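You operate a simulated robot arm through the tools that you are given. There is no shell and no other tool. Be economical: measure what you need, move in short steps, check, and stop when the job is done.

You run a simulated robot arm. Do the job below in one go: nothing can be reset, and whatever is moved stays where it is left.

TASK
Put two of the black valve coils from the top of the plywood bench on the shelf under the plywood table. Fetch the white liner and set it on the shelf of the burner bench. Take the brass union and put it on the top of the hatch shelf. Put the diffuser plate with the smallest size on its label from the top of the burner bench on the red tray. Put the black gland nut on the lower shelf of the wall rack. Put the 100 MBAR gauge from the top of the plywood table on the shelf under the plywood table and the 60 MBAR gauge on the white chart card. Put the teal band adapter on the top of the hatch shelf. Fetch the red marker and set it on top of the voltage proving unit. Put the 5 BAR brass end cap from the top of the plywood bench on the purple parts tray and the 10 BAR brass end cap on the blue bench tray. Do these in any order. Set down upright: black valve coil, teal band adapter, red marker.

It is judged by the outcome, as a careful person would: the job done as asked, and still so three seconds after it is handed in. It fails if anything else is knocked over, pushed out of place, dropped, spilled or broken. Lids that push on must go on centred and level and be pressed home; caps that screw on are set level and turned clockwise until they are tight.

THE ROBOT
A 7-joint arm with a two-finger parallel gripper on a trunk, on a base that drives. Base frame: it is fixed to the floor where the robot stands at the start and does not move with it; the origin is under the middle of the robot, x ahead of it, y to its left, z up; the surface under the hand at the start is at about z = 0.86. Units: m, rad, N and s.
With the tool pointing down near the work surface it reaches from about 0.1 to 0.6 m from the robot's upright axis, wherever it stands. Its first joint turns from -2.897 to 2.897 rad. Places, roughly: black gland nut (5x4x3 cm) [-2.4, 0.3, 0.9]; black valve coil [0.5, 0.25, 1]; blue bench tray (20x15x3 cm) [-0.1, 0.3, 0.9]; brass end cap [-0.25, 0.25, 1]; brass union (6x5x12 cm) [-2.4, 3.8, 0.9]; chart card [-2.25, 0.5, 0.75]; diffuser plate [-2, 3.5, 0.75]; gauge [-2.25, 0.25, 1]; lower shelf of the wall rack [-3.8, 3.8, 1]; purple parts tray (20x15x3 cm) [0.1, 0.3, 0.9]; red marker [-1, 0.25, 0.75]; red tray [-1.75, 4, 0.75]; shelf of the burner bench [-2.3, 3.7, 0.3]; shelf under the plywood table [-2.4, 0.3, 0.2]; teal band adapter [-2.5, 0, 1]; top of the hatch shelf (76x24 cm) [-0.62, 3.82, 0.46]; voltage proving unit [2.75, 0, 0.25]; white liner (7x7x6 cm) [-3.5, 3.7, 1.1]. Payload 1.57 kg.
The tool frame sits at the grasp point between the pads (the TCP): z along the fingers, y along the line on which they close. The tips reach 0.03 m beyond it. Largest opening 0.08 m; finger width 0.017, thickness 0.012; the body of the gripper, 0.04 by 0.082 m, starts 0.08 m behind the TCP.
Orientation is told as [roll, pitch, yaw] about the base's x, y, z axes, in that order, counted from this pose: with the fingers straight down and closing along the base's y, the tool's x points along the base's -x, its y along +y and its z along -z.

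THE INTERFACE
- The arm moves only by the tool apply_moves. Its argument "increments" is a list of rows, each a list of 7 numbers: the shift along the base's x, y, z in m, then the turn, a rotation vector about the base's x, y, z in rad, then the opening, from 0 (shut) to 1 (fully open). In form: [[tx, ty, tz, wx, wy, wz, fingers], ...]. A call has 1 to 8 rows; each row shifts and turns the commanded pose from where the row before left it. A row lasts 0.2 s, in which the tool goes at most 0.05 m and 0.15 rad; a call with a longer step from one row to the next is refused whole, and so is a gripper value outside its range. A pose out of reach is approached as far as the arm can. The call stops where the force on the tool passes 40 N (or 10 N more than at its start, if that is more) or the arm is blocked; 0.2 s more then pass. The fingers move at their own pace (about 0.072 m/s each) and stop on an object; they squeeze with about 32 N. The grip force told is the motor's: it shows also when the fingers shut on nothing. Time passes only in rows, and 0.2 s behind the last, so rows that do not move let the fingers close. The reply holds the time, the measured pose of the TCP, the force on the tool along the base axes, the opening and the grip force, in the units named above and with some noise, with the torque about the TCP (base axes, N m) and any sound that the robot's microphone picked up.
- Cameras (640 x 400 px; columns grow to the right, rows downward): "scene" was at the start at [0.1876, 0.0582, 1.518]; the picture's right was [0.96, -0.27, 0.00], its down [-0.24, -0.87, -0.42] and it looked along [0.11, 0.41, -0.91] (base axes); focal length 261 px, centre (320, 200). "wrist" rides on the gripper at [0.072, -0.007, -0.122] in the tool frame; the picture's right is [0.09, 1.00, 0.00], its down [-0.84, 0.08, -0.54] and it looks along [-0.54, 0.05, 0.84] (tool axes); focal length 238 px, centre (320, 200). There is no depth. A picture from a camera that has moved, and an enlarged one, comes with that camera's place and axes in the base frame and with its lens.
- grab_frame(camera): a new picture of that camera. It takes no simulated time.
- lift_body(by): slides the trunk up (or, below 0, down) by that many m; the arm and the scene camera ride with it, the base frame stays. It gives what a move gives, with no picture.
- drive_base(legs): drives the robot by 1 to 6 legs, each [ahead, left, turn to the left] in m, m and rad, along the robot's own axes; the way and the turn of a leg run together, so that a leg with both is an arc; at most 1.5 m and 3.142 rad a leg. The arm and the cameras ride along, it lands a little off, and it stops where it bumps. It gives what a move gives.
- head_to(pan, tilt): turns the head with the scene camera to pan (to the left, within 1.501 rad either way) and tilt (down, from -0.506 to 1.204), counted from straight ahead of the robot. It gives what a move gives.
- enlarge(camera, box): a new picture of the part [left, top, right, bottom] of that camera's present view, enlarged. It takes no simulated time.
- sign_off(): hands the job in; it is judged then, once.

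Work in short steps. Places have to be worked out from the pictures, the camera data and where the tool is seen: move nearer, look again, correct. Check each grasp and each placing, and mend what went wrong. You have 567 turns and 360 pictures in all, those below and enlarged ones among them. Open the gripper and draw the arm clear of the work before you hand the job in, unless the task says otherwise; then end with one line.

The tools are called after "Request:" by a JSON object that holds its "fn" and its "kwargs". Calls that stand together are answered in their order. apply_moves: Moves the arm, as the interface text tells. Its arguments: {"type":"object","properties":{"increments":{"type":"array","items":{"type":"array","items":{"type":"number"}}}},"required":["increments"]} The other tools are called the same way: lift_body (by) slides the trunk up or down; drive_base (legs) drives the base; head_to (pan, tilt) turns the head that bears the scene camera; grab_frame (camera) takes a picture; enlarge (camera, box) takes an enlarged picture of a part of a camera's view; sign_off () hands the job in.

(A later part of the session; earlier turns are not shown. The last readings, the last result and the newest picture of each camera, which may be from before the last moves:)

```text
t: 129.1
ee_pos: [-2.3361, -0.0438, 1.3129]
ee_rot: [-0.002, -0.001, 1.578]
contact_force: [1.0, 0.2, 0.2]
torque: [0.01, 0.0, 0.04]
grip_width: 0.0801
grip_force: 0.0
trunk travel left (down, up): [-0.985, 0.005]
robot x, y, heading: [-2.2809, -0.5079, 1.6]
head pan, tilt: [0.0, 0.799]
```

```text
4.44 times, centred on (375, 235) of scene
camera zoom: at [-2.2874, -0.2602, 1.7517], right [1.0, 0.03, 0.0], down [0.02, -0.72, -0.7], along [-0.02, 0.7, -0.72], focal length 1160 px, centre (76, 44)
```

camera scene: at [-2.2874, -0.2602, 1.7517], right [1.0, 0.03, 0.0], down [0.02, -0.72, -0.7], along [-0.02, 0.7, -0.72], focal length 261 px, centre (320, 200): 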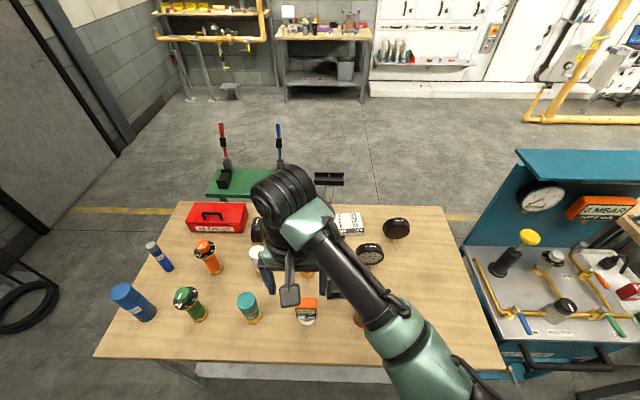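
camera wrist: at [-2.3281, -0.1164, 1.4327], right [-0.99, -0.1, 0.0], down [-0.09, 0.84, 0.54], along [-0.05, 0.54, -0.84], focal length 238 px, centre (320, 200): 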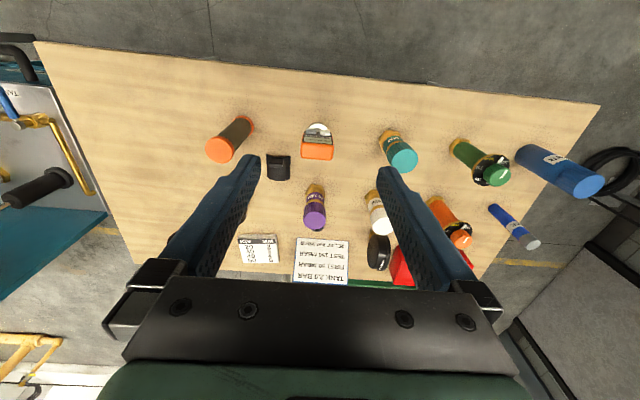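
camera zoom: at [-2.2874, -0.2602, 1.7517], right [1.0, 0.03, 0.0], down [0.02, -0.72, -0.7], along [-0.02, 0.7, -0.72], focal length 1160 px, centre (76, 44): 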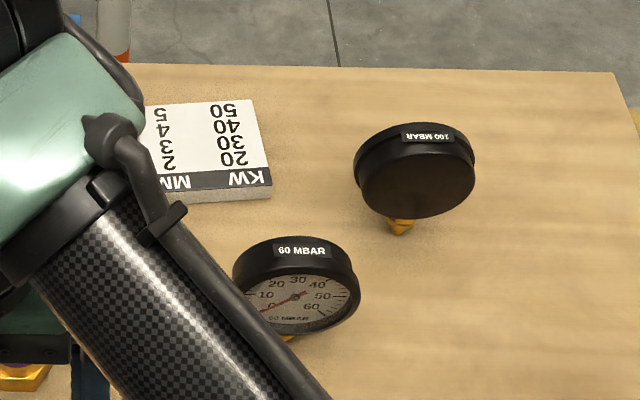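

I check the label of the far gauge and the one near the red case.

Request:
{"fn": "enlarge", "kwargs": {"camera": "scene", "box": [376, 210, 416, 240]}}

Request:
{"fn": "enlarge", "kwargs": {"camera": "wrist", "box": [350, 225, 400, 275]}}

```text
13.33 times, centred on (396, 225) of scene
camera zoom: at [-2.2874, -0.2602, 1.7517], right [1.0, 0.03, 0.0], down [0.02, -0.72, -0.7], along [-0.02, 0.7, -0.72], focal length 3480 px, centre (-693, -133)
```

zoom: 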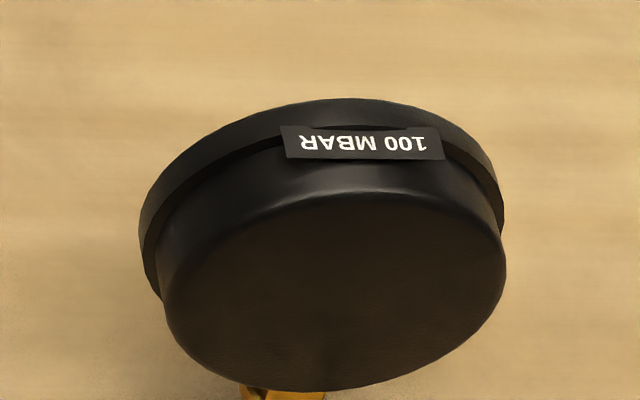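

```text
8.00 times, centred on (375, 250) of wrist
camera zoom: at [-2.3281, -0.1164, 1.4327], right [-0.99, -0.1, 0.0], down [-0.09, 0.84, 0.54], along [-0.05, 0.54, -0.84], focal length 1907 px, centre (-120, -200)
```

zoom: 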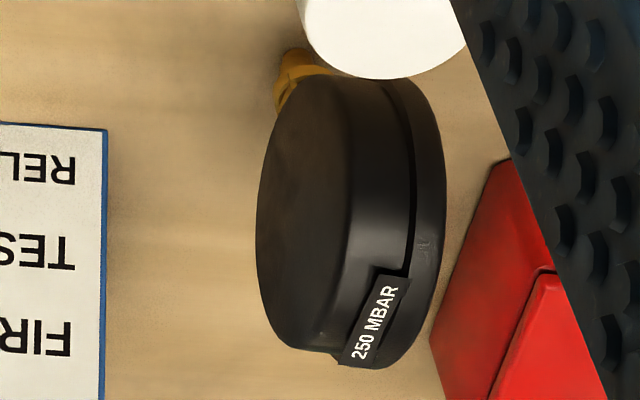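

Labels confirmed: 60 and 100 MBAR. The gauges are far back (60 at ≈(-2.11,0.31), 100 at ≈(-1.98,0.44)); I creep closer in short legs.

Request:
{"fn": "drive_base", "kwargs": {"legs": [[0.12, -0.15, -0.03]]}}

Request:
{"fn": "drive_base", "kwargs": {"legs": [[0.1, 0, 0]]}}

Request:
{"fn": "grab_frame", "kwargs": {"camera": "scene"}}

Request:
{"fn": "grab_frame", "kwargs": {"camera": "wrist"}}

```text
t: 130.7
ee_pos: [-2.1725, 0.0788, 1.3128]
ee_rot: [-0.004, -0.001, 1.547]
contact_force: [0.3, 0.2, 0.5]
torque: [0.04, 0.04, 0.0]
grip_width: 0.08
grip_force: 0.1
trunk travel left (down, up): [-0.985, 0.005]
robot x, y, heading: [-2.1336, -0.3918, 1.566]
head pan, tilt: [0.0, 0.799]
```

```text
t: 131.8
ee_pos: [-2.1715, 0.1775, 1.3127]
ee_rot: [-0.002, -0.003, 1.549]
contact_force: [-0.5, 0.4, 1.1]
torque: [0.02, -0.02, 0.0]
grip_width: 0.0799
grip_force: 0.1
trunk travel left (down, up): [-0.985, 0.005]
robot x, y, heading: [-2.1291, -0.2922, 1.566]
head pan, tilt: [0.0, 0.799]
```

```text
292 pictures are left
camera scene: at [-2.13, -0.0411, 1.752], right [1.0, 0.0, 0.0], down [0.0, -0.72, -0.7], along [0.0, 0.7, -0.72], focal length 261 px, centre (320, 200)
```

scene: 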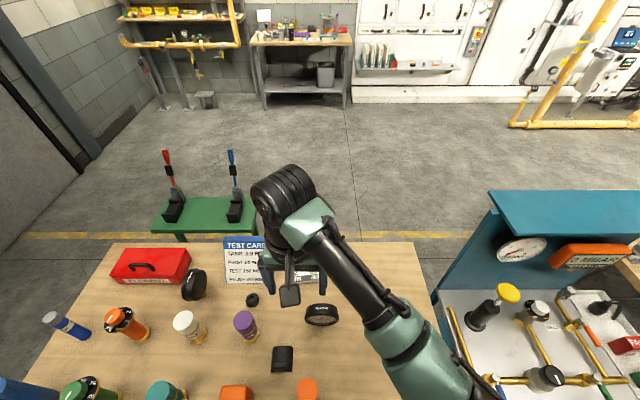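

```text
291 pictures are left
camera wrist: at [-2.1663, 0.1042, 1.4332], right [-1.0, -0.07, 0.0], down [-0.06, 0.84, 0.54], along [-0.04, 0.54, -0.84], focal length 238 px, centre (320, 200)
```

wrist: 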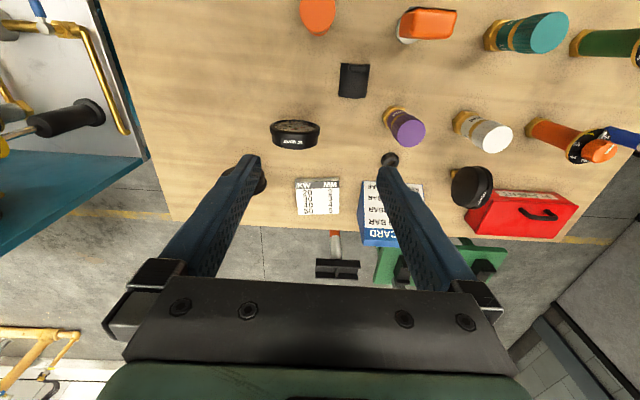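

Zoom on the two small black objects.

Request:
{"fn": "enlarge", "kwargs": {"camera": "scene", "box": [220, 280, 360, 390]}}

Request:
{"fn": "enlarge", "kwargs": {"camera": "wrist", "box": [260, 50, 440, 230]}}

```text
3.64 times, centred on (290, 335) of scene
camera zoom: at [-2.13, -0.0411, 1.752], right [1.0, 0.0, 0.0], down [0.0, -0.72, -0.7], along [0.0, 0.7, -0.72], focal length 949 px, centre (429, -291)
```

zoom: 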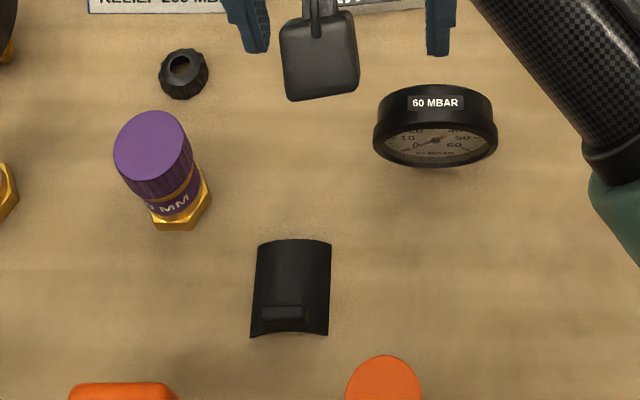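

```text
2.22 times, centred on (350, 140) of wrist
camera zoom: at [-2.1663, 0.1042, 1.4332], right [-1.0, -0.07, 0.0], down [-0.06, 0.84, 0.54], along [-0.04, 0.54, -0.84], focal length 530 px, centre (253, 333)
```

zoom: 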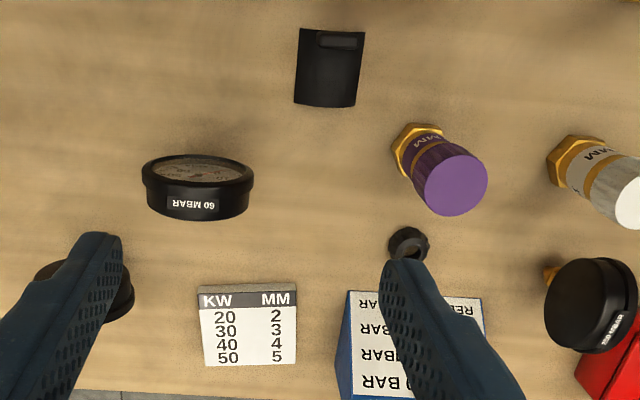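

The small knurled ring beside the test card is the gland nut. The chart card is deep at (-2.175,0.50), so I creep forward more.

Request:
{"fn": "drive_base", "kwargs": {"legs": [[0.1, 0, 0]]}}

Request:
{"fn": "drive_base", "kwargs": {"legs": [[0.08, 0, 0]]}}

Request:
{"fn": "grab_frame", "kwargs": {"camera": "wrist"}}

```text
t: 132.9
ee_pos: [-2.1741, 0.275, 1.3129]
ee_rot: [-0.001, 0.001, 1.553]
contact_force: [0.8, 0.7, -0.1]
torque: [-0.02, 0.01, 0.03]
grip_width: 0.0799
grip_force: 0.0
trunk travel left (down, up): [-0.985, 0.005]
robot x, y, heading: [-2.1301, -0.1923, 1.574]
head pan, tilt: [0.0, 0.799]
```

```text
t: 134.0
ee_pos: [-2.175, 0.3538, 1.3119]
ee_rot: [-0.002, -0.002, 1.555]
contact_force: [-0.4, 0.2, -0.9]
torque: [0.02, 0.02, -0.02]
grip_width: 0.0798
grip_force: 0.0
trunk travel left (down, up): [-0.985, 0.005]
robot x, y, heading: [-2.1308, -0.115, 1.575]
head pan, tilt: [0.0, 0.799]
```

```text
288 pictures are left
camera wrist: at [-2.1685, 0.2804, 1.4336], right [-1.0, -0.08, 0.0], down [-0.07, 0.84, 0.54], along [-0.04, 0.54, -0.84], focal length 238 px, centre (320, 200)
```

wrist: 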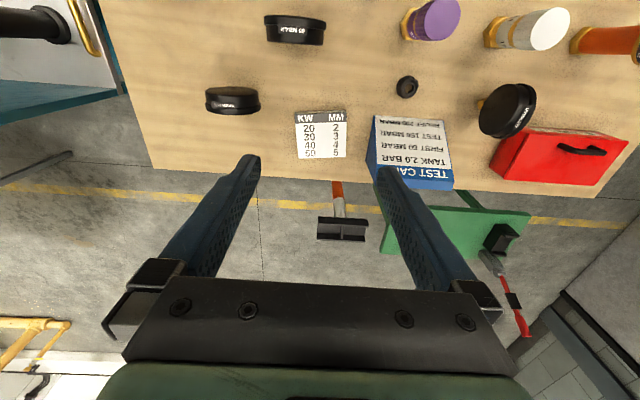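

No bump. I rotate the tool by +1.57 so the fingers close along y (across the gauge's thickness), while moving over the 60 MBAR gauge at ≈(-2.124,0.265).

Request:
{"fn": "apply_moves", "kwargs": {"increments": [[0.008, -0.012, 0, 0, 0, 0.15, 1], [0.008, -0.012, 0, 0, 0, 0.15, 1], [0.008, -0.012, 0, 0, 0, 0.15, 1], [0.008, -0.012, 0, 0, 0, 0.15, 1], [0.006, -0.012, 0, 0, 0, 0.15, 1], [0.006, -0.012, 0, 0, 0, 0.15, 1], [0.004, -0.012, 0, 0, 0, 0.15, 1], [0.002, -0.005, 0, 0, 0, 0.15, 1]]}}

Request:
{"fn": "apply_moves", "kwargs": {"increments": [[0, 0, 0, 0, 0, 0.15, 1], [0, 0, 0, 0, 0, 0.15, 1], [0, 0, 0, 0, 0, 0.09, 1]]}}

Request:
{"fn": "grab_frame", "kwargs": {"camera": "wrist"}}

```text
t: 135.8
ee_pos: [-2.1257, 0.2663, 1.3137]
ee_rot: [0.0, 0.001, 2.757]
contact_force: [0.9, -0.1, -0.1]
torque: [0.01, -0.01, 0.0]
grip_width: 0.08
grip_force: 0.0
trunk travel left (down, up): [-0.985, 0.005]
robot x, y, heading: [-2.1311, -0.1157, 1.571]
head pan, tilt: [0.0, 0.799]
```

```text
t: 136.6
ee_pos: [-2.1245, 0.2663, 1.3137]
ee_rot: [-0.003, -0.001, -3.136]
contact_force: [-0.4, 0.2, 0.0]
torque: [-0.02, 0.0, 0.03]
grip_width: 0.0799
grip_force: 0.0
trunk travel left (down, up): [-0.985, 0.005]
robot x, y, heading: [-2.1346, -0.1102, 1.57]
head pan, tilt: [0.0, 0.799]
```

```text
287 pictures are left
camera wrist: at [-2.0519, 0.2721, 1.4332], right [0.1, -1.0, 0.0], down [-0.84, -0.08, 0.54], along [-0.54, -0.05, -0.84], focal length 238 px, centre (320, 200)
```

wrist: 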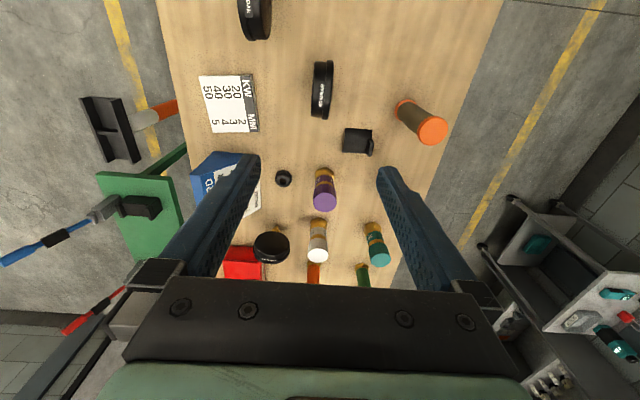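

The gauge is edge-on between the fingers. Descend to z≈1.07 and look again.

Request:
{"fn": "apply_moves", "kwargs": {"increments": [[0.001, -0.001, -0.048, 0, 0, 0, 1], [0.001, -0.001, -0.048, 0, 0, 0, 1], [0.001, 0, -0.048, 0, 0, 0, 1], [0, 0, -0.048, 0, 0, 0, 1], [0, 0, -0.048, 0, 0, 0, 1]]}}

Request:
{"fn": "grab_frame", "kwargs": {"camera": "wrist"}}

```text
t: 137.8
ee_pos: [-2.1229, 0.2632, 1.0749]
ee_rot: [-0.003, -0.001, -3.139]
contact_force: [-0.6, -0.2, 0.5]
torque: [0.0, 0.0, 0.0]
grip_width: 0.0801
grip_force: 0.0
trunk travel left (down, up): [-0.985, 0.005]
robot x, y, heading: [-2.1331, -0.1133, 1.576]
head pan, tilt: [0.0, 0.799]
```

```text
286 pictures are left
camera wrist: at [-2.0491, 0.269, 1.1937], right [0.1, -1.0, 0.0], down [-0.84, -0.08, 0.54], along [-0.54, -0.05, -0.84], focal length 238 px, centre (320, 200)
```

wrist: 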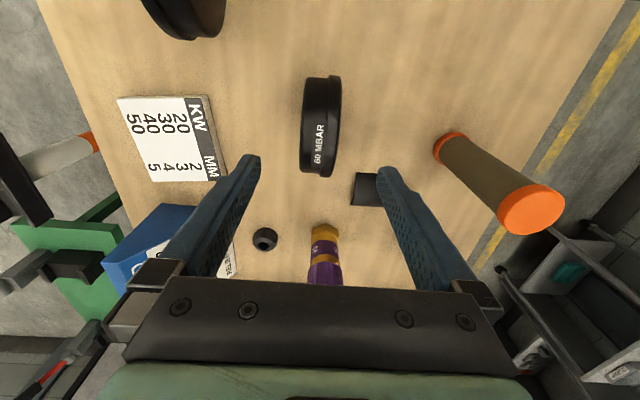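

Gauge centred (thickness ≈3.5 cm, disc centre z≈0.93). Descend to z≈0.945 and grip.

Request:
{"fn": "apply_moves", "kwargs": {"increments": [[0, 0, -0.045, 0, 0, 0, 1], [0, 0, -0.045, 0, 0, 0, 1], [0, 0, -0.04, 0, 0, 0, 1], [0, 0, 0, 0, 0, 0, 0], [0, 0, 0, 0, 0, 0, 0], [0, 0, 0, 0, 0, 0, 0], [0, 0, 0, 0, 0, 0, 0]]}}

Request:
{"fn": "grab_frame", "kwargs": {"camera": "wrist"}}

```text
t: 139.4
ee_pos: [-2.126, 0.2599, 0.9405]
ee_rot: [-0.003, 0.0, -3.139]
contact_force: [0.0, -0.1, 0.0]
torque: [0.02, 0.0, 0.0]
grip_width: 0.0358
grip_force: 31.5
trunk travel left (down, up): [-0.985, 0.005]
robot x, y, heading: [-2.133, -0.1175, 1.572]
head pan, tilt: [0.0, 0.799]
```

```text
285 pictures are left
camera wrist: at [-2.0533, 0.2654, 1.0634], right [0.09, -1.0, 0.0], down [-0.84, -0.08, 0.54], along [-0.54, -0.05, -0.84], focal length 238 px, centre (320, 200)
```

wrist: 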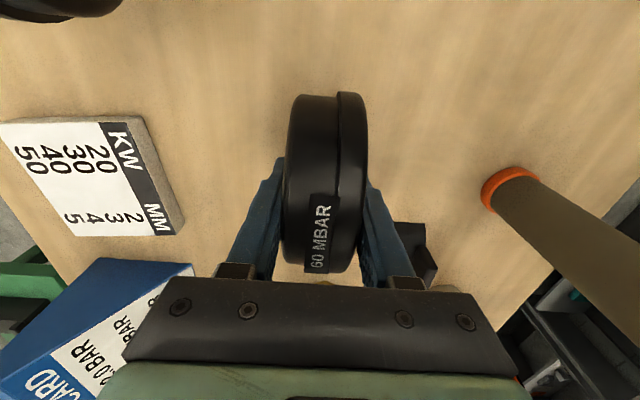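

Gripped (3.6 cm). Lift 0.12 and drive forward 0.1 m so the card is within reach.

Request:
{"fn": "apply_moves", "kwargs": {"increments": [[0, 0, 0.04, 0, 0, 0, 0], [0, 0, 0.04, 0, 0, 0, 0], [0, 0, 0.04, 0, 0, 0, 0]]}}

Request:
{"fn": "drive_base", "kwargs": {"legs": [[0.1, 0, 0]]}}

Request:
{"fn": "apply_moves", "kwargs": {"increments": [[-0.017, 0.035, 0, 0, 0, 0, 0], [-0.018, 0.035, 0, 0, 0, 0, 0], [-0.018, 0.035, 0, 0, 0, 0, 0]]}}

Request:
{"fn": "grab_frame", "kwargs": {"camera": "wrist"}}

Request:
{"fn": "grab_frame", "kwargs": {"camera": "scene"}}

```text
t: 140.2
ee_pos: [-2.1218, 0.2623, 1.0613]
ee_rot: [-0.001, -0.001, -3.139]
contact_force: [-0.2, -0.2, -2.2]
torque: [0.01, -0.01, 0.01]
grip_width: 0.0359
grip_force: 32.2
trunk travel left (down, up): [-0.985, 0.005]
robot x, y, heading: [-2.1318, -0.1125, 1.569]
head pan, tilt: [0.0, 0.799]
```

```text
t: 141.4
ee_pos: [-2.1219, 0.3634, 1.0604]
ee_rot: [-0.004, -0.001, -3.141]
contact_force: [-0.4, -0.1, -3.1]
torque: [-0.02, 0.04, 0.02]
grip_width: 0.0359
grip_force: 32.3
trunk travel left (down, up): [-0.985, 0.005]
robot x, y, heading: [-2.1311, -0.014, 1.572]
head pan, tilt: [0.0, 0.799]
```

```text
t: 142.2
ee_pos: [-2.1758, 0.4704, 1.0579]
ee_rot: [0.0, 0.0, -3.141]
contact_force: [0.4, 0.3, -3.3]
torque: [-0.05, 0.02, 0.0]
grip_width: 0.036
grip_force: 31.9
trunk travel left (down, up): [-0.985, 0.005]
robot x, y, heading: [-2.1288, -0.0107, 1.571]
head pan, tilt: [0.0, 0.799]
```

```text
284 pictures are left
camera wrist: at [-2.1028, 0.4771, 1.1777], right [0.09, -1.0, 0.0], down [-0.84, -0.08, 0.54], along [-0.54, -0.05, -0.84], focal length 238 px, centre (320, 200)
```

wrist: 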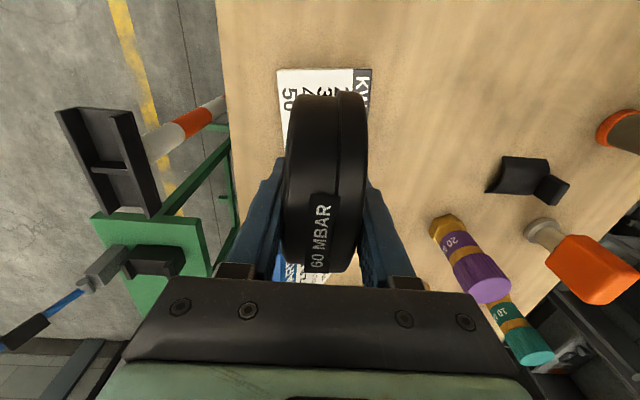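

```text
283 pictures are left
camera scene: at [-2.1322, 0.2406, 1.7515], right [1.0, 0.0, 0.0], down [0.0, -0.72, -0.7], along [0.0, 0.7, -0.72], focal length 261 px, centre (320, 200)
```

scene: 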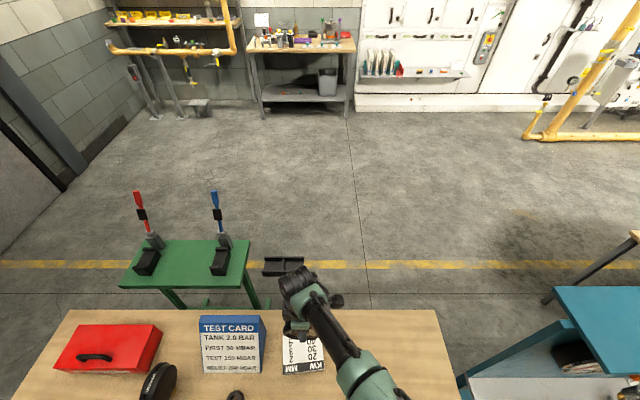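

The gauge is centred over the card (card ≈ x -2.235..-2.125, y 0.413..0.526). Lower toward it.

Request:
{"fn": "apply_moves", "kwargs": {"increments": [[0, 0, -0.035, 0, 0, 0, 0], [0, 0, -0.035, 0, 0, 0, 0], [0, 0, -0.01, 0, 0, 0, 0]]}}

Request:
{"fn": "apply_moves", "kwargs": {"increments": [[0, 0, -0.005, 0, 0, 0, 0], [0, 0, -0.004, 0, 0, 0, 0], [0, 0, 0, 0, 0, 0, 0]]}}

```text
t: 143.0
ee_pos: [-2.1751, 0.4692, 0.9804]
ee_rot: [-0.004, 0.0, -3.141]
contact_force: [0.4, 0.3, -2.1]
torque: [0.03, 0.02, -0.02]
grip_width: 0.0357
grip_force: 31.7
trunk travel left (down, up): [-0.985, 0.005]
robot x, y, heading: [-2.1326, -0.0085, 1.574]
head pan, tilt: [0.0, 0.799]
```

```text
t: 143.8
ee_pos: [-2.1747, 0.47, 0.9709]
ee_rot: [-0.004, -0.001, -3.141]
contact_force: [0.2, 1.5, -3.2]
torque: [0.02, 0.0, -0.04]
grip_width: 0.0359
grip_force: 32.0
trunk travel left (down, up): [-0.985, 0.005]
robot x, y, heading: [-2.1319, -0.0132, 1.574]
head pan, tilt: [0.0, 0.799]
```

Request:
{"fn": "apply_moves", "kwargs": {"increments": [[0, 0, -0.004, 0, 0, 0, 0], [0, 0, -0.003, 0, 0, 0, 0], [0, 0, 0, 0, 0, 0, 0]]}}

Request:
{"fn": "grab_frame", "kwargs": {"camera": "wrist"}}

```text
t: 144.6
ee_pos: [-2.1747, 0.4702, 0.9642]
ee_rot: [-0.003, -0.001, -3.139]
contact_force: [-0.6, -2.1, 4.0]
torque: [-0.16, -0.01, 0.01]
grip_width: 0.0359
grip_force: 31.8
trunk travel left (down, up): [-0.985, 0.005]
robot x, y, heading: [-2.1327, -0.0103, 1.569]
head pan, tilt: [0.0, 0.799]
```

```text
282 pictures are left
camera wrist: at [-2.1017, 0.4751, 1.0852], right [0.09, -1.0, 0.0], down [-0.84, -0.08, 0.54], along [-0.54, -0.05, -0.84], focal length 238 px, centre (320, 200)
```

wrist: 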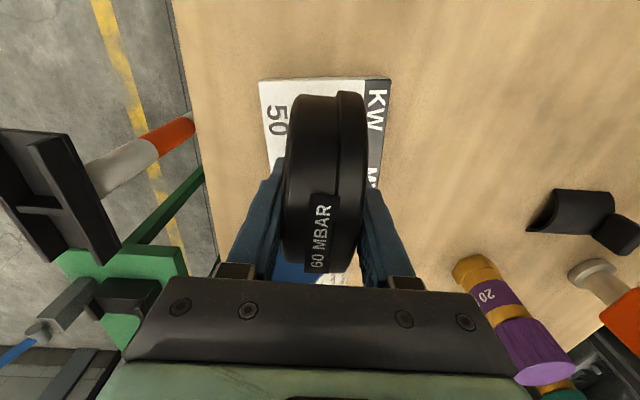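

Contact. Release and rise slowly.

Request:
{"fn": "apply_moves", "kwargs": {"increments": [[0, 0, 0, 0, 0, 0, 0.6], [0, 0, 0, 0, 0, 0, 0.9], [0, 0, 0, 0, 0, 0, 0.9], [0, 0, 0.03, 0, 0, 0, 0.9], [0, 0, 0.045, 0, 0, 0, 1], [0, 0, 0.045, 0, 0, 0, 1]]}}

Request:
{"fn": "grab_frame", "kwargs": {"camera": "wrist"}}

```text
t: 146.0
ee_pos: [-2.1739, 0.4701, 1.0875]
ee_rot: [-0.002, 0.002, 3.143]
contact_force: [0.4, 0.0, -0.6]
torque: [-0.04, -0.02, -0.01]
grip_width: 0.08
grip_force: 0.0
trunk travel left (down, up): [-0.985, 0.005]
robot x, y, heading: [-2.1316, -0.0112, 1.568]
head pan, tilt: [0.0, 0.799]
```

```text
281 pictures are left
camera wrist: at [-2.1009, 0.4753, 1.2078], right [0.09, -1.0, 0.0], down [-0.84, -0.08, 0.54], along [-0.54, -0.05, -0.84], focal length 238 px, centre (320, 200)
```

wrist: 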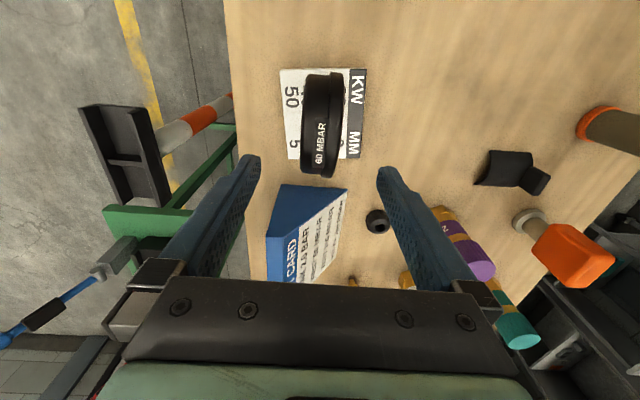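

The 60 MBAR gauge stands on the card. Next the 100 MBAR one: raise and move over it.

Request:
{"fn": "apply_moves", "kwargs": {"increments": [[0, 0, 0.045, 0, 0, 0, 1], [0, 0, 0.045, 0, 0, 0, 1], [0.045, -0.01, 0.01, 0, 0, 0, 1], [0.045, -0.01, 0, 0, 0, 0, 1], [0.045, -0.005, 0, 0, 0, 0, 1], [0.045, -0.005, 0, 0, 0, 0, 1]]}}

Request:
{"fn": "grab_frame", "kwargs": {"camera": "wrist"}}

```text
t: 147.4
ee_pos: [-1.9907, 0.4369, 1.1882]
ee_rot: [-0.003, -0.002, -3.14]
contact_force: [0.8, -0.4, -0.4]
torque: [0.03, 0.01, 0.01]
grip_width: 0.0801
grip_force: 0.1
trunk travel left (down, up): [-0.985, 0.005]
robot x, y, heading: [-2.1361, -0.012, 1.571]
head pan, tilt: [0.0, 0.799]
```

```text
280 pictures are left
camera wrist: at [-1.9173, 0.4428, 1.3083], right [0.09, -1.0, 0.0], down [-0.84, -0.08, 0.54], along [-0.54, -0.05, -0.84], focal length 238 px, centre (320, 200)
```

wrist: 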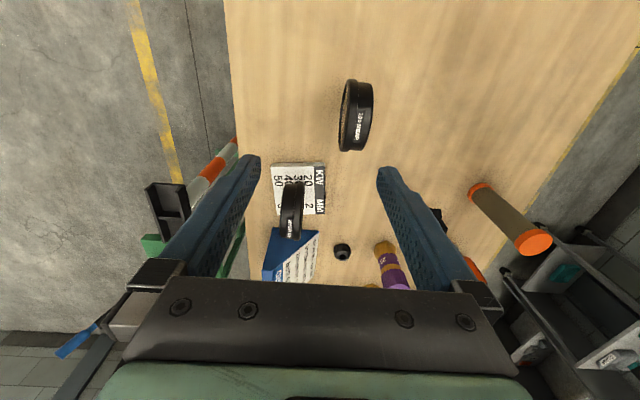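

The 100 MBAR gauge is at ≈(-2.0,0.386). Centre on it and lower to z≈1.07.

Request:
{"fn": "apply_moves", "kwargs": {"increments": [[-0.005, -0.026, -0.03, 0, 0, 0, 1], [-0.005, -0.025, -0.03, 0, 0, 0, 1], [0, 0, -0.045, 0, 0, 0, 1]]}}

Request:
{"fn": "grab_frame", "kwargs": {"camera": "wrist"}}

```text
t: 148.2
ee_pos: [-2.0054, 0.3862, 1.0818]
ee_rot: [-0.002, 0.0, -3.14]
contact_force: [0.3, -0.1, 0.4]
torque: [0.02, -0.04, 0.01]
grip_width: 0.0801
grip_force: 0.1
trunk travel left (down, up): [-0.985, 0.005]
robot x, y, heading: [-2.1317, -0.0112, 1.571]
head pan, tilt: [0.0, 0.799]
```

```text
279 pictures are left
camera wrist: at [-1.9327, 0.392, 1.2022], right [0.09, -1.0, 0.0], down [-0.84, -0.08, 0.54], along [-0.54, -0.05, -0.84], focal length 238 px, centre (320, 200)
```

wrist: 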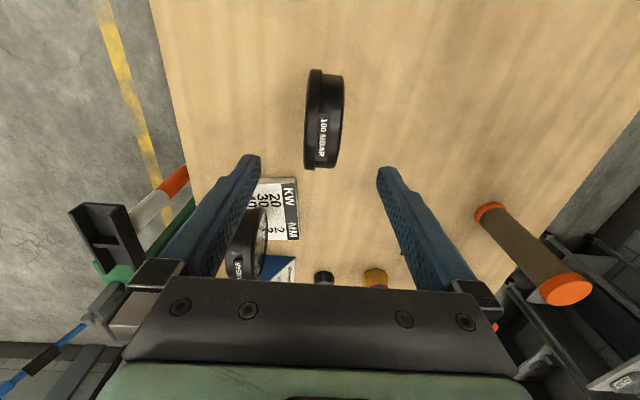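

Centred within a few mm. Descend and grip.

Request:
{"fn": "apply_moves", "kwargs": {"increments": [[0, -0.003, -0.045, 0, 0, 0, 1], [0, 0, -0.045, 0, 0, 0, 1], [0, 0, -0.047, 0, 0, 0, 1], [0, 0, 0, 0, 0, 0, 0], [0, 0, 0, 0, 0, 0, 0], [0, 0, 0, 0, 0, 0, 0], [0, 0, 0, 0, 0, 0, 0]]}}

Request:
{"fn": "grab_frame", "kwargs": {"camera": "wrist"}}

```text
t: 149.8
ee_pos: [-2.0033, 0.3866, 0.9395]
ee_rot: [-0.002, 0.001, -3.14]
contact_force: [0.2, 0.3, 0.5]
torque: [0.03, 0.03, 0.0]
grip_width: 0.0361
grip_force: 31.8
trunk travel left (down, up): [-0.985, 0.005]
robot x, y, heading: [-2.1332, -0.0116, 1.569]
head pan, tilt: [0.0, 0.799]
```

```text
278 pictures are left
camera wrist: at [-1.9313, 0.3922, 1.0599], right [0.09, -1.0, 0.0], down [-0.84, -0.08, 0.54], along [-0.54, -0.05, -0.84], focal length 238 px, centre (320, 200)
```

wrist: 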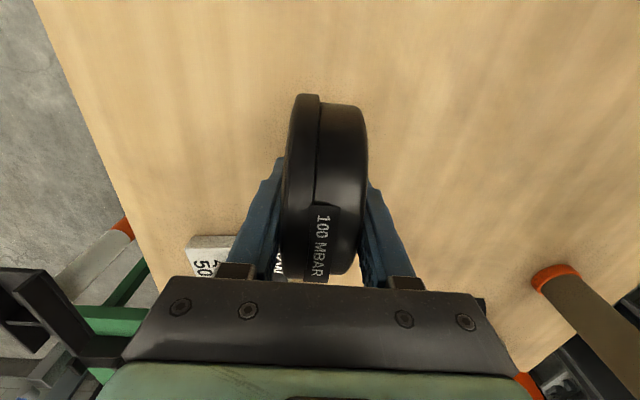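

Gripped. Lift high, then back the base straight out.

Request:
{"fn": "apply_moves", "kwargs": {"increments": [[0, 0, 0.048, 0, 0, 0, 0], [0, 0, 0.048, 0, 0, 0, 0], [0, 0, 0.048, 0, 0, 0, 0], [0, 0, 0.048, 0, 0, 0, 0], [0, 0, 0.048, 0, 0, 0, 0], [0, 0, 0.048, 0, 0, 0, 0], [-0.03, -0.03, 0.02, 0, 0, 0, 0]]}}

Request:
{"fn": "drive_base", "kwargs": {"legs": [[-0.95, 0, 0]]}}

Request:
{"fn": "head_to", "kwargs": {"pan": 0.0, "tilt": 0.6}}

Request:
{"fn": "grab_frame", "kwargs": {"camera": "scene"}}

```text
t: 151.4
ee_pos: [-2.0044, 0.3882, 1.1944]
ee_rot: [-0.001, -0.001, -3.139]
contact_force: [0.2, 0.3, -3.1]
torque: [-0.01, 0.02, 0.0]
grip_width: 0.0359
grip_force: 31.7
out of reach, approached as far as the arm can: row 6, 7
trunk travel left (down, up): [-0.985, 0.005]
robot x, y, heading: [-2.1322, -0.0107, 1.568]
head pan, tilt: [0.0, 0.799]
```

```text
t: 156.3
ee_pos: [-2.0034, -0.5604, 1.1947]
ee_rot: [-0.002, -0.001, -3.124]
contact_force: [0.2, 0.3, -1.9]
torque: [0.01, 0.03, -0.01]
grip_width: 0.0357
grip_force: 32.1
trunk travel left (down, up): [-0.985, 0.005]
robot x, y, heading: [-2.1246, -0.9642, 1.581]
head pan, tilt: [0.0, 0.799]
```

```text
t: 157.1
ee_pos: [-2.0023, -0.5612, 1.1947]
ee_rot: [-0.003, -0.002, -3.127]
contact_force: [0.4, 0.2, -3.5]
torque: [-0.02, 0.0, 0.02]
grip_width: 0.0359
grip_force: 32.2
trunk travel left (down, up): [-0.985, 0.005]
robot x, y, heading: [-2.122, -0.9607, 1.589]
head pan, tilt: [0.0, 0.6]
```

```text
277 pictures are left
camera scene: at [-2.1272, -0.7039, 1.7686], right [1.0, 0.02, 0.0], down [0.01, -0.57, -0.82], along [-0.01, 0.82, -0.57], focal length 261 px, centre (320, 200)
```

scene: 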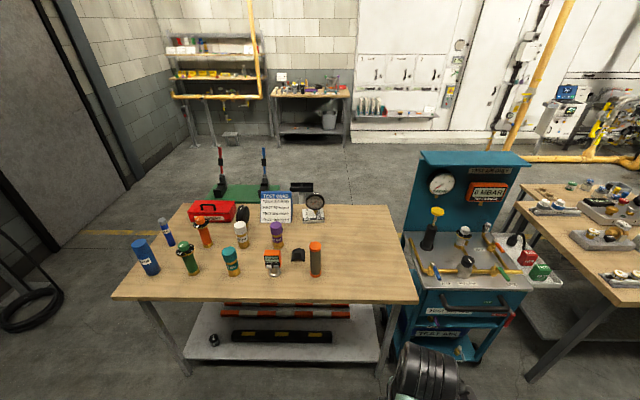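

Everything is in order. Drive left, lower the trunk fully in two steps.

Request:
{"fn": "drive_base", "kwargs": {"legs": [[0, 0.3, -0.02]]}}

Request:
{"fn": "lift_body", "kwargs": {"by": -0.4}}

Request:
{"fn": "lift_body", "kwargs": {"by": -0.4}}

Request:
{"fn": "apply_moves", "kwargs": {"increments": [[-0.035, 0.03, -0.015, 0, 0, 0, 0], [-0.035, 0.03, -0.015, 0, 0, 0, 0], [-0.035, 0.03, -0.01, 0, 0, 0, 0], [-0.035, 0.03, 0, 0, 0, 0, 0]]}}

Request:
{"fn": "head_to", "kwargs": {"pan": 0.0, "tilt": 0.55}}

Request:
{"fn": "grab_frame", "kwargs": {"camera": "scene"}}

```text
t: 159.1
ee_pos: [-2.2909, -0.5648, 1.193]
ee_rot: [-0.003, -0.002, 3.136]
contact_force: [0.9, -0.6, -3.2]
torque: [0.03, 0.0, -0.02]
grip_width: 0.0358
grip_force: 32.3
trunk travel left (down, up): [-0.985, 0.005]
robot x, y, heading: [-2.4193, -0.9697, 1.562]
head pan, tilt: [0.0, 0.6]
```

```text
t: 162.9
ee_pos: [-2.2913, -0.566, 0.7935]
ee_rot: [0.0, 0.001, 3.134]
contact_force: [0.0, 0.6, -3.3]
torque: [-0.03, -0.02, -0.02]
grip_width: 0.0359
grip_force: 31.5
trunk travel left (down, up): [-0.585, 0.405]
robot x, y, heading: [-2.4177, -0.9649, 1.562]
head pan, tilt: [0.0, 0.6]
```

```text
t: 166.8
ee_pos: [-2.2919, -0.5652, 0.3932]
ee_rot: [-0.001, 0.0, 3.135]
contact_force: [0.6, 0.5, -4.3]
torque: [0.02, 0.0, 0.03]
grip_width: 0.036
grip_force: 31.7
trunk travel left (down, up): [-0.185, 0.805]
robot x, y, heading: [-2.4218, -0.9611, 1.561]
head pan, tilt: [0.0, 0.6]
```

```text
t: 167.8
ee_pos: [-2.4286, -0.4419, 0.3529]
ee_rot: [-0.002, -0.001, 3.134]
contact_force: [0.2, 0.3, -2.8]
torque: [0.0, 0.02, -0.01]
grip_width: 0.0358
grip_force: 32.0
trunk travel left (down, up): [-0.185, 0.805]
robot x, y, heading: [-2.4203, -0.963, 1.563]
head pan, tilt: [0.0, 0.6]
```

```text
t: 168.4
ee_pos: [-2.4277, -0.4421, 0.353]
ee_rot: [-0.002, 0.002, 3.135]
contact_force: [0.3, -0.2, -3.1]
torque: [0.01, 0.0, 0.01]
grip_width: 0.0358
grip_force: 32.4
trunk travel left (down, up): [-0.185, 0.805]
robot x, y, heading: [-2.4217, -0.9641, 1.561]
head pan, tilt: [0.0, 0.55]
```

```text
276 pictures are left
camera scene: at [-2.4186, -0.7036, 0.9731], right [1.0, -0.01, 0.0], down [0.0, -0.52, -0.85], along [0.01, 0.85, -0.52], focal length 261 px, centre (320, 200)
```

scene: 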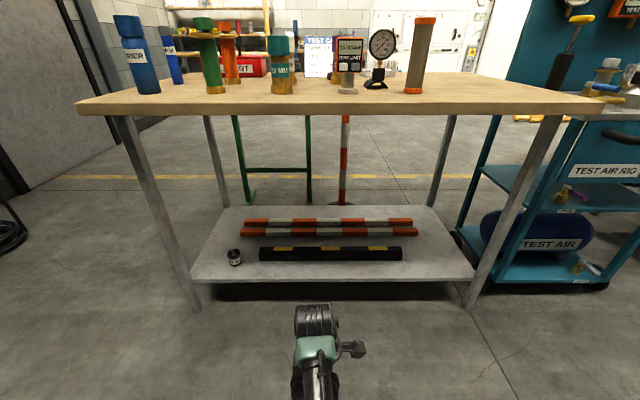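

Drive forward 0.45 m so the gauge is over the front strip.

Request:
{"fn": "drive_base", "kwargs": {"legs": [[0.45, 0, 0]]}}

Request:
{"fn": "grab_frame", "kwargs": {"camera": "wrist"}}

Request:
{"fn": "grab_frame", "kwargs": {"camera": "scene"}}

```text
t: 171.1
ee_pos: [-2.4255, 0.0119, 0.3536]
ee_rot: [-0.002, 0.001, 3.136]
contact_force: [0.2, 0.5, -2.9]
torque: [0.01, 0.05, 0.01]
grip_width: 0.0357
grip_force: 32.3
trunk travel left (down, up): [-0.185, 0.805]
robot x, y, heading: [-2.4206, -0.5115, 1.566]
head pan, tilt: [0.0, 0.55]
```

```text
275 pictures are left
camera wrist: at [-2.3532, 0.0175, 0.4743], right [0.09, -1.0, 0.0], down [-0.84, -0.07, 0.54], along [-0.54, -0.05, -0.84], focal length 238 px, centre (320, 200)
```

wrist: 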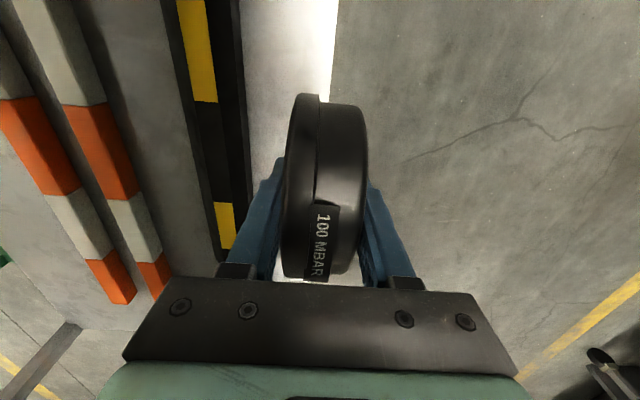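

```text
274 pictures are left
camera scene: at [-2.4162, -0.2488, 0.9731], right [1.0, -0.01, 0.0], down [0.0, -0.52, -0.85], along [0.0, 0.85, -0.52], focal length 261 px, centre (320, 200)
```

scene: 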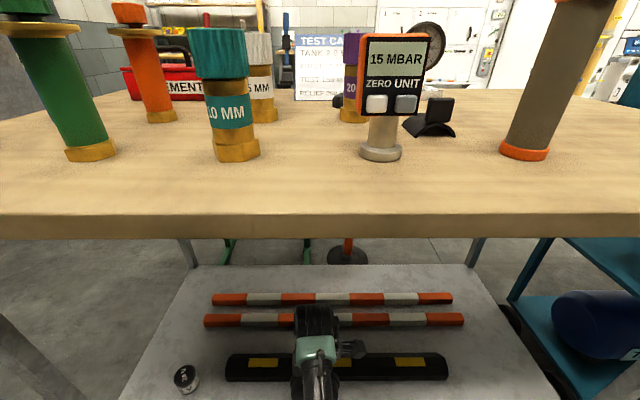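

The strip is y≈0..0.09. Shift to y≈0.04 and lower.

Request:
{"fn": "apply_moves", "kwargs": {"increments": [[0, 0.014, -0.02, 0, 0, 0, 0], [0, 0.013, -0.02, 0, 0, 0, 0], [0, 0, -0.02, 0, 0, 0, 0]]}}

Request:
{"fn": "grab_frame", "kwargs": {"camera": "wrist"}}

```text
t: 171.9
ee_pos: [-2.4267, 0.0393, 0.2942]
ee_rot: [-0.002, 0.001, 3.135]
contact_force: [1.3, 0.5, -3.0]
torque: [-0.02, -0.04, 0.0]
grip_width: 0.0358
grip_force: 32.2
trunk travel left (down, up): [-0.185, 0.805]
robot x, y, heading: [-2.4187, -0.5073, 1.566]
head pan, tilt: [0.0, 0.55]
```

```text
273 pictures are left
camera wrist: at [-2.3531, 0.0451, 0.4149], right [0.09, -1.0, 0.0], down [-0.84, -0.07, 0.54], along [-0.54, -0.05, -0.84], focal length 238 px, centre (320, 200)
```

wrist: 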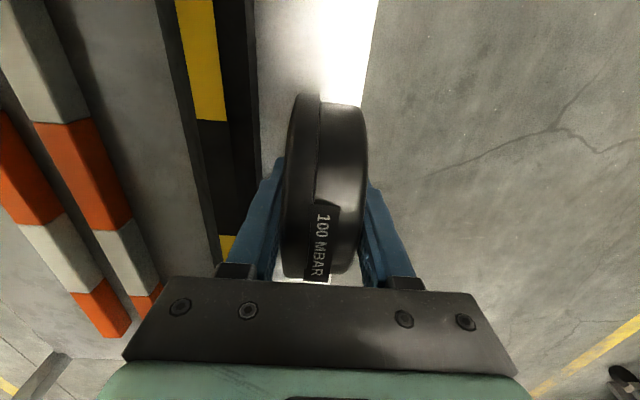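

Request:
{"fn": "apply_moves", "kwargs": {"increments": [[0, 0.003, -0.004, 0, 0, 0, 0], [0, 0, -0.004, 0, 0, 0, 0], [0, 0, -0.003, 0, 0, 0, 0], [0, 0, 0, 0, 0, 0, 0]]}}

```text
t: 172.9
ee_pos: [-2.4253, 0.0419, 0.2822]
ee_rot: [-0.002, -0.001, 3.137]
contact_force: [0.0, 0.0, -2.3]
torque: [-0.03, 0.03, 0.0]
grip_width: 0.0361
grip_force: 32.3
trunk travel left (down, up): [-0.185, 0.805]
robot x, y, heading: [-2.4159, -0.506, 1.565]
head pan, tilt: [0.0, 0.55]
```

No contact yet; step on.

Request:
{"fn": "apply_moves", "kwargs": {"increments": [[0, 0, -0.003, 0, 0, 0, 0], [0, 0, -0.003, 0, 0, 0, 0], [0, 0, 0, 0, 0, 0, 0]]}}

```text
t: 173.7
ee_pos: [-2.4265, 0.0426, 0.2757]
ee_rot: [-0.003, 0.002, 3.137]
contact_force: [-0.2, -0.1, -2.8]
torque: [0.06, 0.0, -0.05]
grip_width: 0.036
grip_force: 32.0
trunk travel left (down, up): [-0.185, 0.805]
robot x, y, heading: [-2.4165, -0.5077, 1.566]
head pan, tilt: [0.0, 0.55]
```

Request:
{"fn": "apply_moves", "kwargs": {"increments": [[0, 0, -0.003, 0, 0, 0, 0], [0, 0, -0.003, 0, 0, 0, 0], [0, 0, 0, 0, 0, 0, 0]]}}

```text
t: 174.5
ee_pos: [-2.4271, 0.042, 0.2702]
ee_rot: [-0.002, 0.001, 3.136]
contact_force: [0.2, -0.6, -3.0]
torque: [-0.01, -0.01, 0.02]
grip_width: 0.0357
grip_force: 32.0
trunk travel left (down, up): [-0.185, 0.805]
robot x, y, heading: [-2.4191, -0.5082, 1.565]
head pan, tilt: [0.0, 0.55]
```

Request:
{"fn": "apply_moves", "kwargs": {"increments": [[0, 0, -0.003, 0, 0, 0, 0], [0, 0, -0.003, 0, 0, 0, 0], [0, 0, -0.002, 0, 0, 0, 0], [0, 0, 0, 0, 0, 0, 0]]}}

Request:
{"fn": "grab_frame", "kwargs": {"camera": "wrist"}}

```text
t: 175.5
ee_pos: [-2.4271, 0.0445, 0.2661]
ee_rot: [-0.012, 0.0, 3.135]
contact_force: [1.5, -4.7, 31.0]
torque: [-0.52, -0.04, 0.01]
grip_width: 0.0361
grip_force: 32.1
trunk travel left (down, up): [-0.185, 0.805]
robot x, y, heading: [-2.4197, -0.5081, 1.567]
head pan, tilt: [0.0, 0.55]
```

```text
272 pictures are left
camera wrist: at [-2.3533, 0.0483, 0.3867], right [0.09, -1.0, -0.01], down [-0.84, -0.08, 0.54], along [-0.54, -0.04, -0.84], focal length 238 px, centre (320, 200)
```

wrist: 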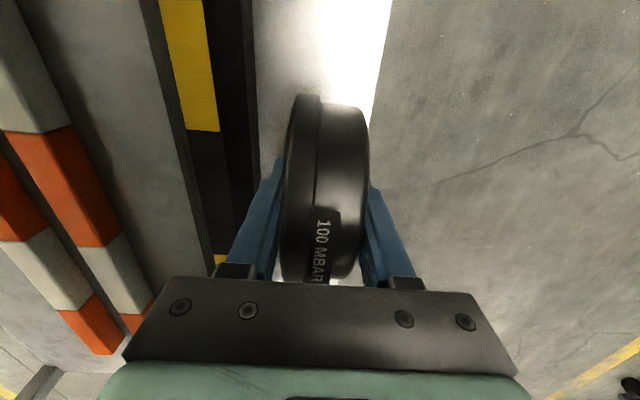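

Contact. Ease up 3 mm, open slightly, rise.

Request:
{"fn": "apply_moves", "kwargs": {"increments": [[0, 0, 0.004, 0, 0, 0, 0], [0, 0, 0, 0, 0, 0, 0.55], [0, 0, 0, 0, 0, 0, 0.6], [0, 0, 0, 0, 0, 0, 0.6]]}}

Request:
{"fn": "grab_frame", "kwargs": {"camera": "wrist"}}

```text
t: 176.5
ee_pos: [-2.4266, 0.041, 0.2663]
ee_rot: [-0.002, 0.001, 3.137]
contact_force: [0.0, -0.1, -0.2]
torque: [-0.01, 0.01, 0.0]
grip_width: 0.0479
grip_force: 0.1
trunk travel left (down, up): [-0.185, 0.805]
robot x, y, heading: [-2.4199, -0.5101, 1.567]
head pan, tilt: [0.0, 0.55]
```

```text
271 pictures are left
camera wrist: at [-2.3533, 0.0462, 0.3869], right [0.09, -1.0, 0.0], down [-0.84, -0.07, 0.54], along [-0.54, -0.05, -0.84], focal length 238 px, centre (320, 200)
```

wrist: 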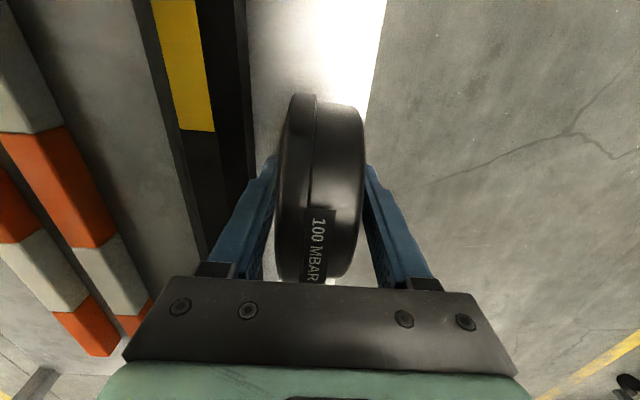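

It stands. Rise 0.13 and back out.

Request:
{"fn": "apply_moves", "kwargs": {"increments": [[0, 0, 0.03, 0, 0, 0, 0.6], [0, 0, 0.04, 0, 0, 0, 0.6], [0, 0, 0.04, 0, 0, 0, 0.6], [0, 0, 0.03, 0, 0, 0, 0.6]]}}

Request:
{"fn": "grab_frame", "kwargs": {"camera": "wrist"}}

```text
t: 177.5
ee_pos: [-2.4293, 0.0403, 0.407]
ee_rot: [-0.002, 0.0, 3.138]
contact_force: [0.2, -0.2, 0.4]
torque: [0.01, -0.01, -0.01]
grip_width: 0.0478
grip_force: 0.1
trunk travel left (down, up): [-0.185, 0.805]
robot x, y, heading: [-2.4187, -0.5087, 1.565]
head pan, tilt: [0.0, 0.55]
```

```text
270 pictures are left
camera wrist: at [-2.3562, 0.0451, 0.527], right [0.09, -1.0, 0.0], down [-0.84, -0.07, 0.54], along [-0.54, -0.04, -0.84], focal length 238 px, centre (320, 200)
```

wrist: 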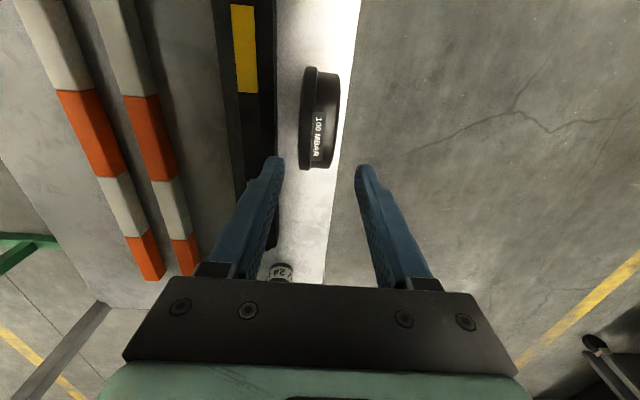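

Done. Back out, raise the trunk, and head for the test-air cart to find the red marker.

Request:
{"fn": "drive_base", "kwargs": {"legs": [[-0.4, 0, 0]]}}

Request:
{"fn": "lift_body", "kwargs": {"by": 0.4}}

Request:
{"fn": "lift_body", "kwargs": {"by": 0.4}}

Request:
{"fn": "drive_base", "kwargs": {"legs": [[0, -1.2, 0]]}}

Request:
{"fn": "head_to", "kwargs": {"pan": 0.0, "tilt": 0.65}}

Request:
{"fn": "grab_frame", "kwargs": {"camera": "scene"}}

```text
t: 180.0
ee_pos: [-2.4294, -0.3579, 0.4059]
ee_rot: [-0.003, 0.0, 3.13]
contact_force: [-0.5, 0.2, -0.3]
torque: [0.01, -0.02, 0.0]
grip_width: 0.0478
grip_force: 0.2
trunk travel left (down, up): [-0.185, 0.805]
robot x, y, heading: [-2.4201, -0.9032, 1.562]
head pan, tilt: [0.0, 0.55]
```

```text
t: 183.8
ee_pos: [-2.4296, -0.3578, 0.8061]
ee_rot: [0.0, -0.001, 3.129]
contact_force: [0.3, -0.1, -0.4]
torque: [0.03, -0.01, 0.02]
grip_width: 0.0479
grip_force: 0.1
trunk travel left (down, up): [-0.585, 0.405]
robot x, y, heading: [-2.4211, -0.9069, 1.56]
head pan, tilt: [0.0, 0.55]
```

```text
t: 187.7
ee_pos: [-2.4291, -0.3576, 1.2052]
ee_rot: [-0.003, -0.001, 3.128]
contact_force: [0.5, -0.1, 0.5]
torque: [0.02, 0.05, 0.02]
grip_width: 0.0481
grip_force: 0.0
trunk travel left (down, up): [-0.985, 0.005]
robot x, y, heading: [-2.4218, -0.9033, 1.564]
head pan, tilt: [0.0, 0.55]
```

```text
t: 193.7
ee_pos: [-1.2843, -0.3416, 1.2052]
ee_rot: [-0.003, 0.0, -3.098]
contact_force: [0.0, 1.1, -0.1]
torque: [0.02, -0.03, 0.01]
grip_width: 0.048
grip_force: 0.0
trunk travel left (down, up): [-0.985, 0.005]
robot x, y, heading: [-1.2445, -0.8909, 1.615]
head pan, tilt: [0.0, 0.55]
```

```text
t: 194.3
ee_pos: [-1.2842, -0.3394, 1.2046]
ee_rot: [-0.003, 0.0, -3.098]
contact_force: [-0.6, -0.7, -0.6]
torque: [0.0, 0.01, 0.02]
grip_width: 0.0481
grip_force: 0.0
trunk travel left (down, up): [-0.985, 0.005]
robot x, y, heading: [-1.2476, -0.8849, 1.61]
head pan, tilt: [0.0, 0.649]
```

```text
269 pictures are left
camera scene: at [-1.2557, -0.631, 1.7644], right [1.0, 0.04, 0.0], down [0.03, -0.6, -0.8], along [-0.04, 0.8, -0.6], focal length 261 px, centre (320, 200)
```

scene: 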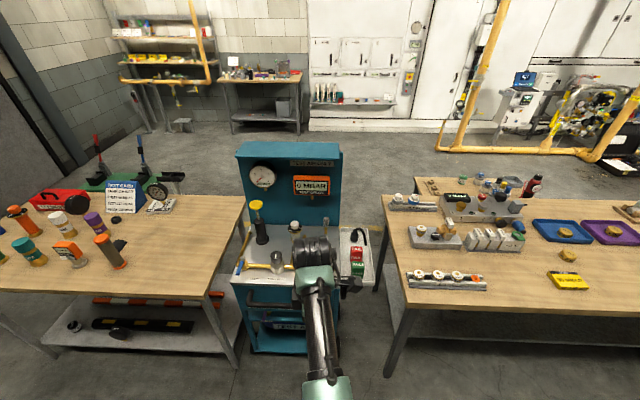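

The red FAIL block on the cart's side tray looks like the red marker; zoom in.

Request:
{"fn": "enlarge", "kwargs": {"camera": "scene", "box": [320, 210, 400, 300]}}

Request:
{"fn": "enlarge", "kwargs": {"camera": "scene", "box": [220, 130, 400, 300]}}

```text
4.44 times, centred on (360, 255) of scene
camera zoom: at [-1.2557, -0.631, 1.7644], right [1.0, 0.04, 0.0], down [0.03, -0.6, -0.8], along [-0.04, 0.8, -0.6], focal length 1160 px, centre (142, -44)
```

zoom: 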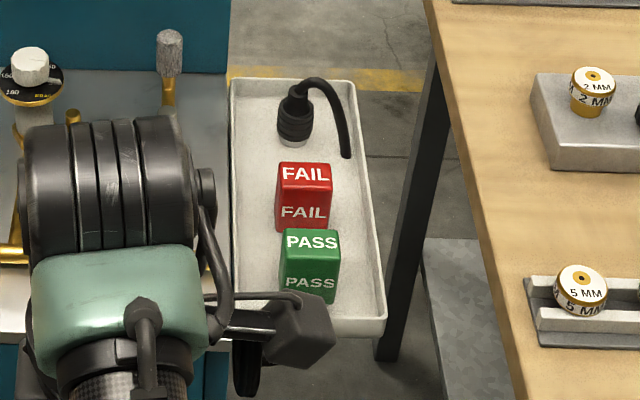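

```text
2.35 times, centred on (310, 215) of scene
camera zoom: at [-1.2557, -0.631, 1.7644], right [1.0, 0.04, 0.0], down [0.03, -0.6, -0.8], along [-0.04, 0.8, -0.6], focal length 614 px, centre (344, 165)
```

zoom: 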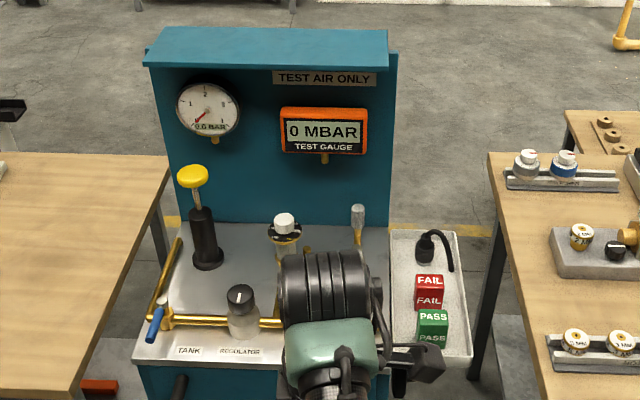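

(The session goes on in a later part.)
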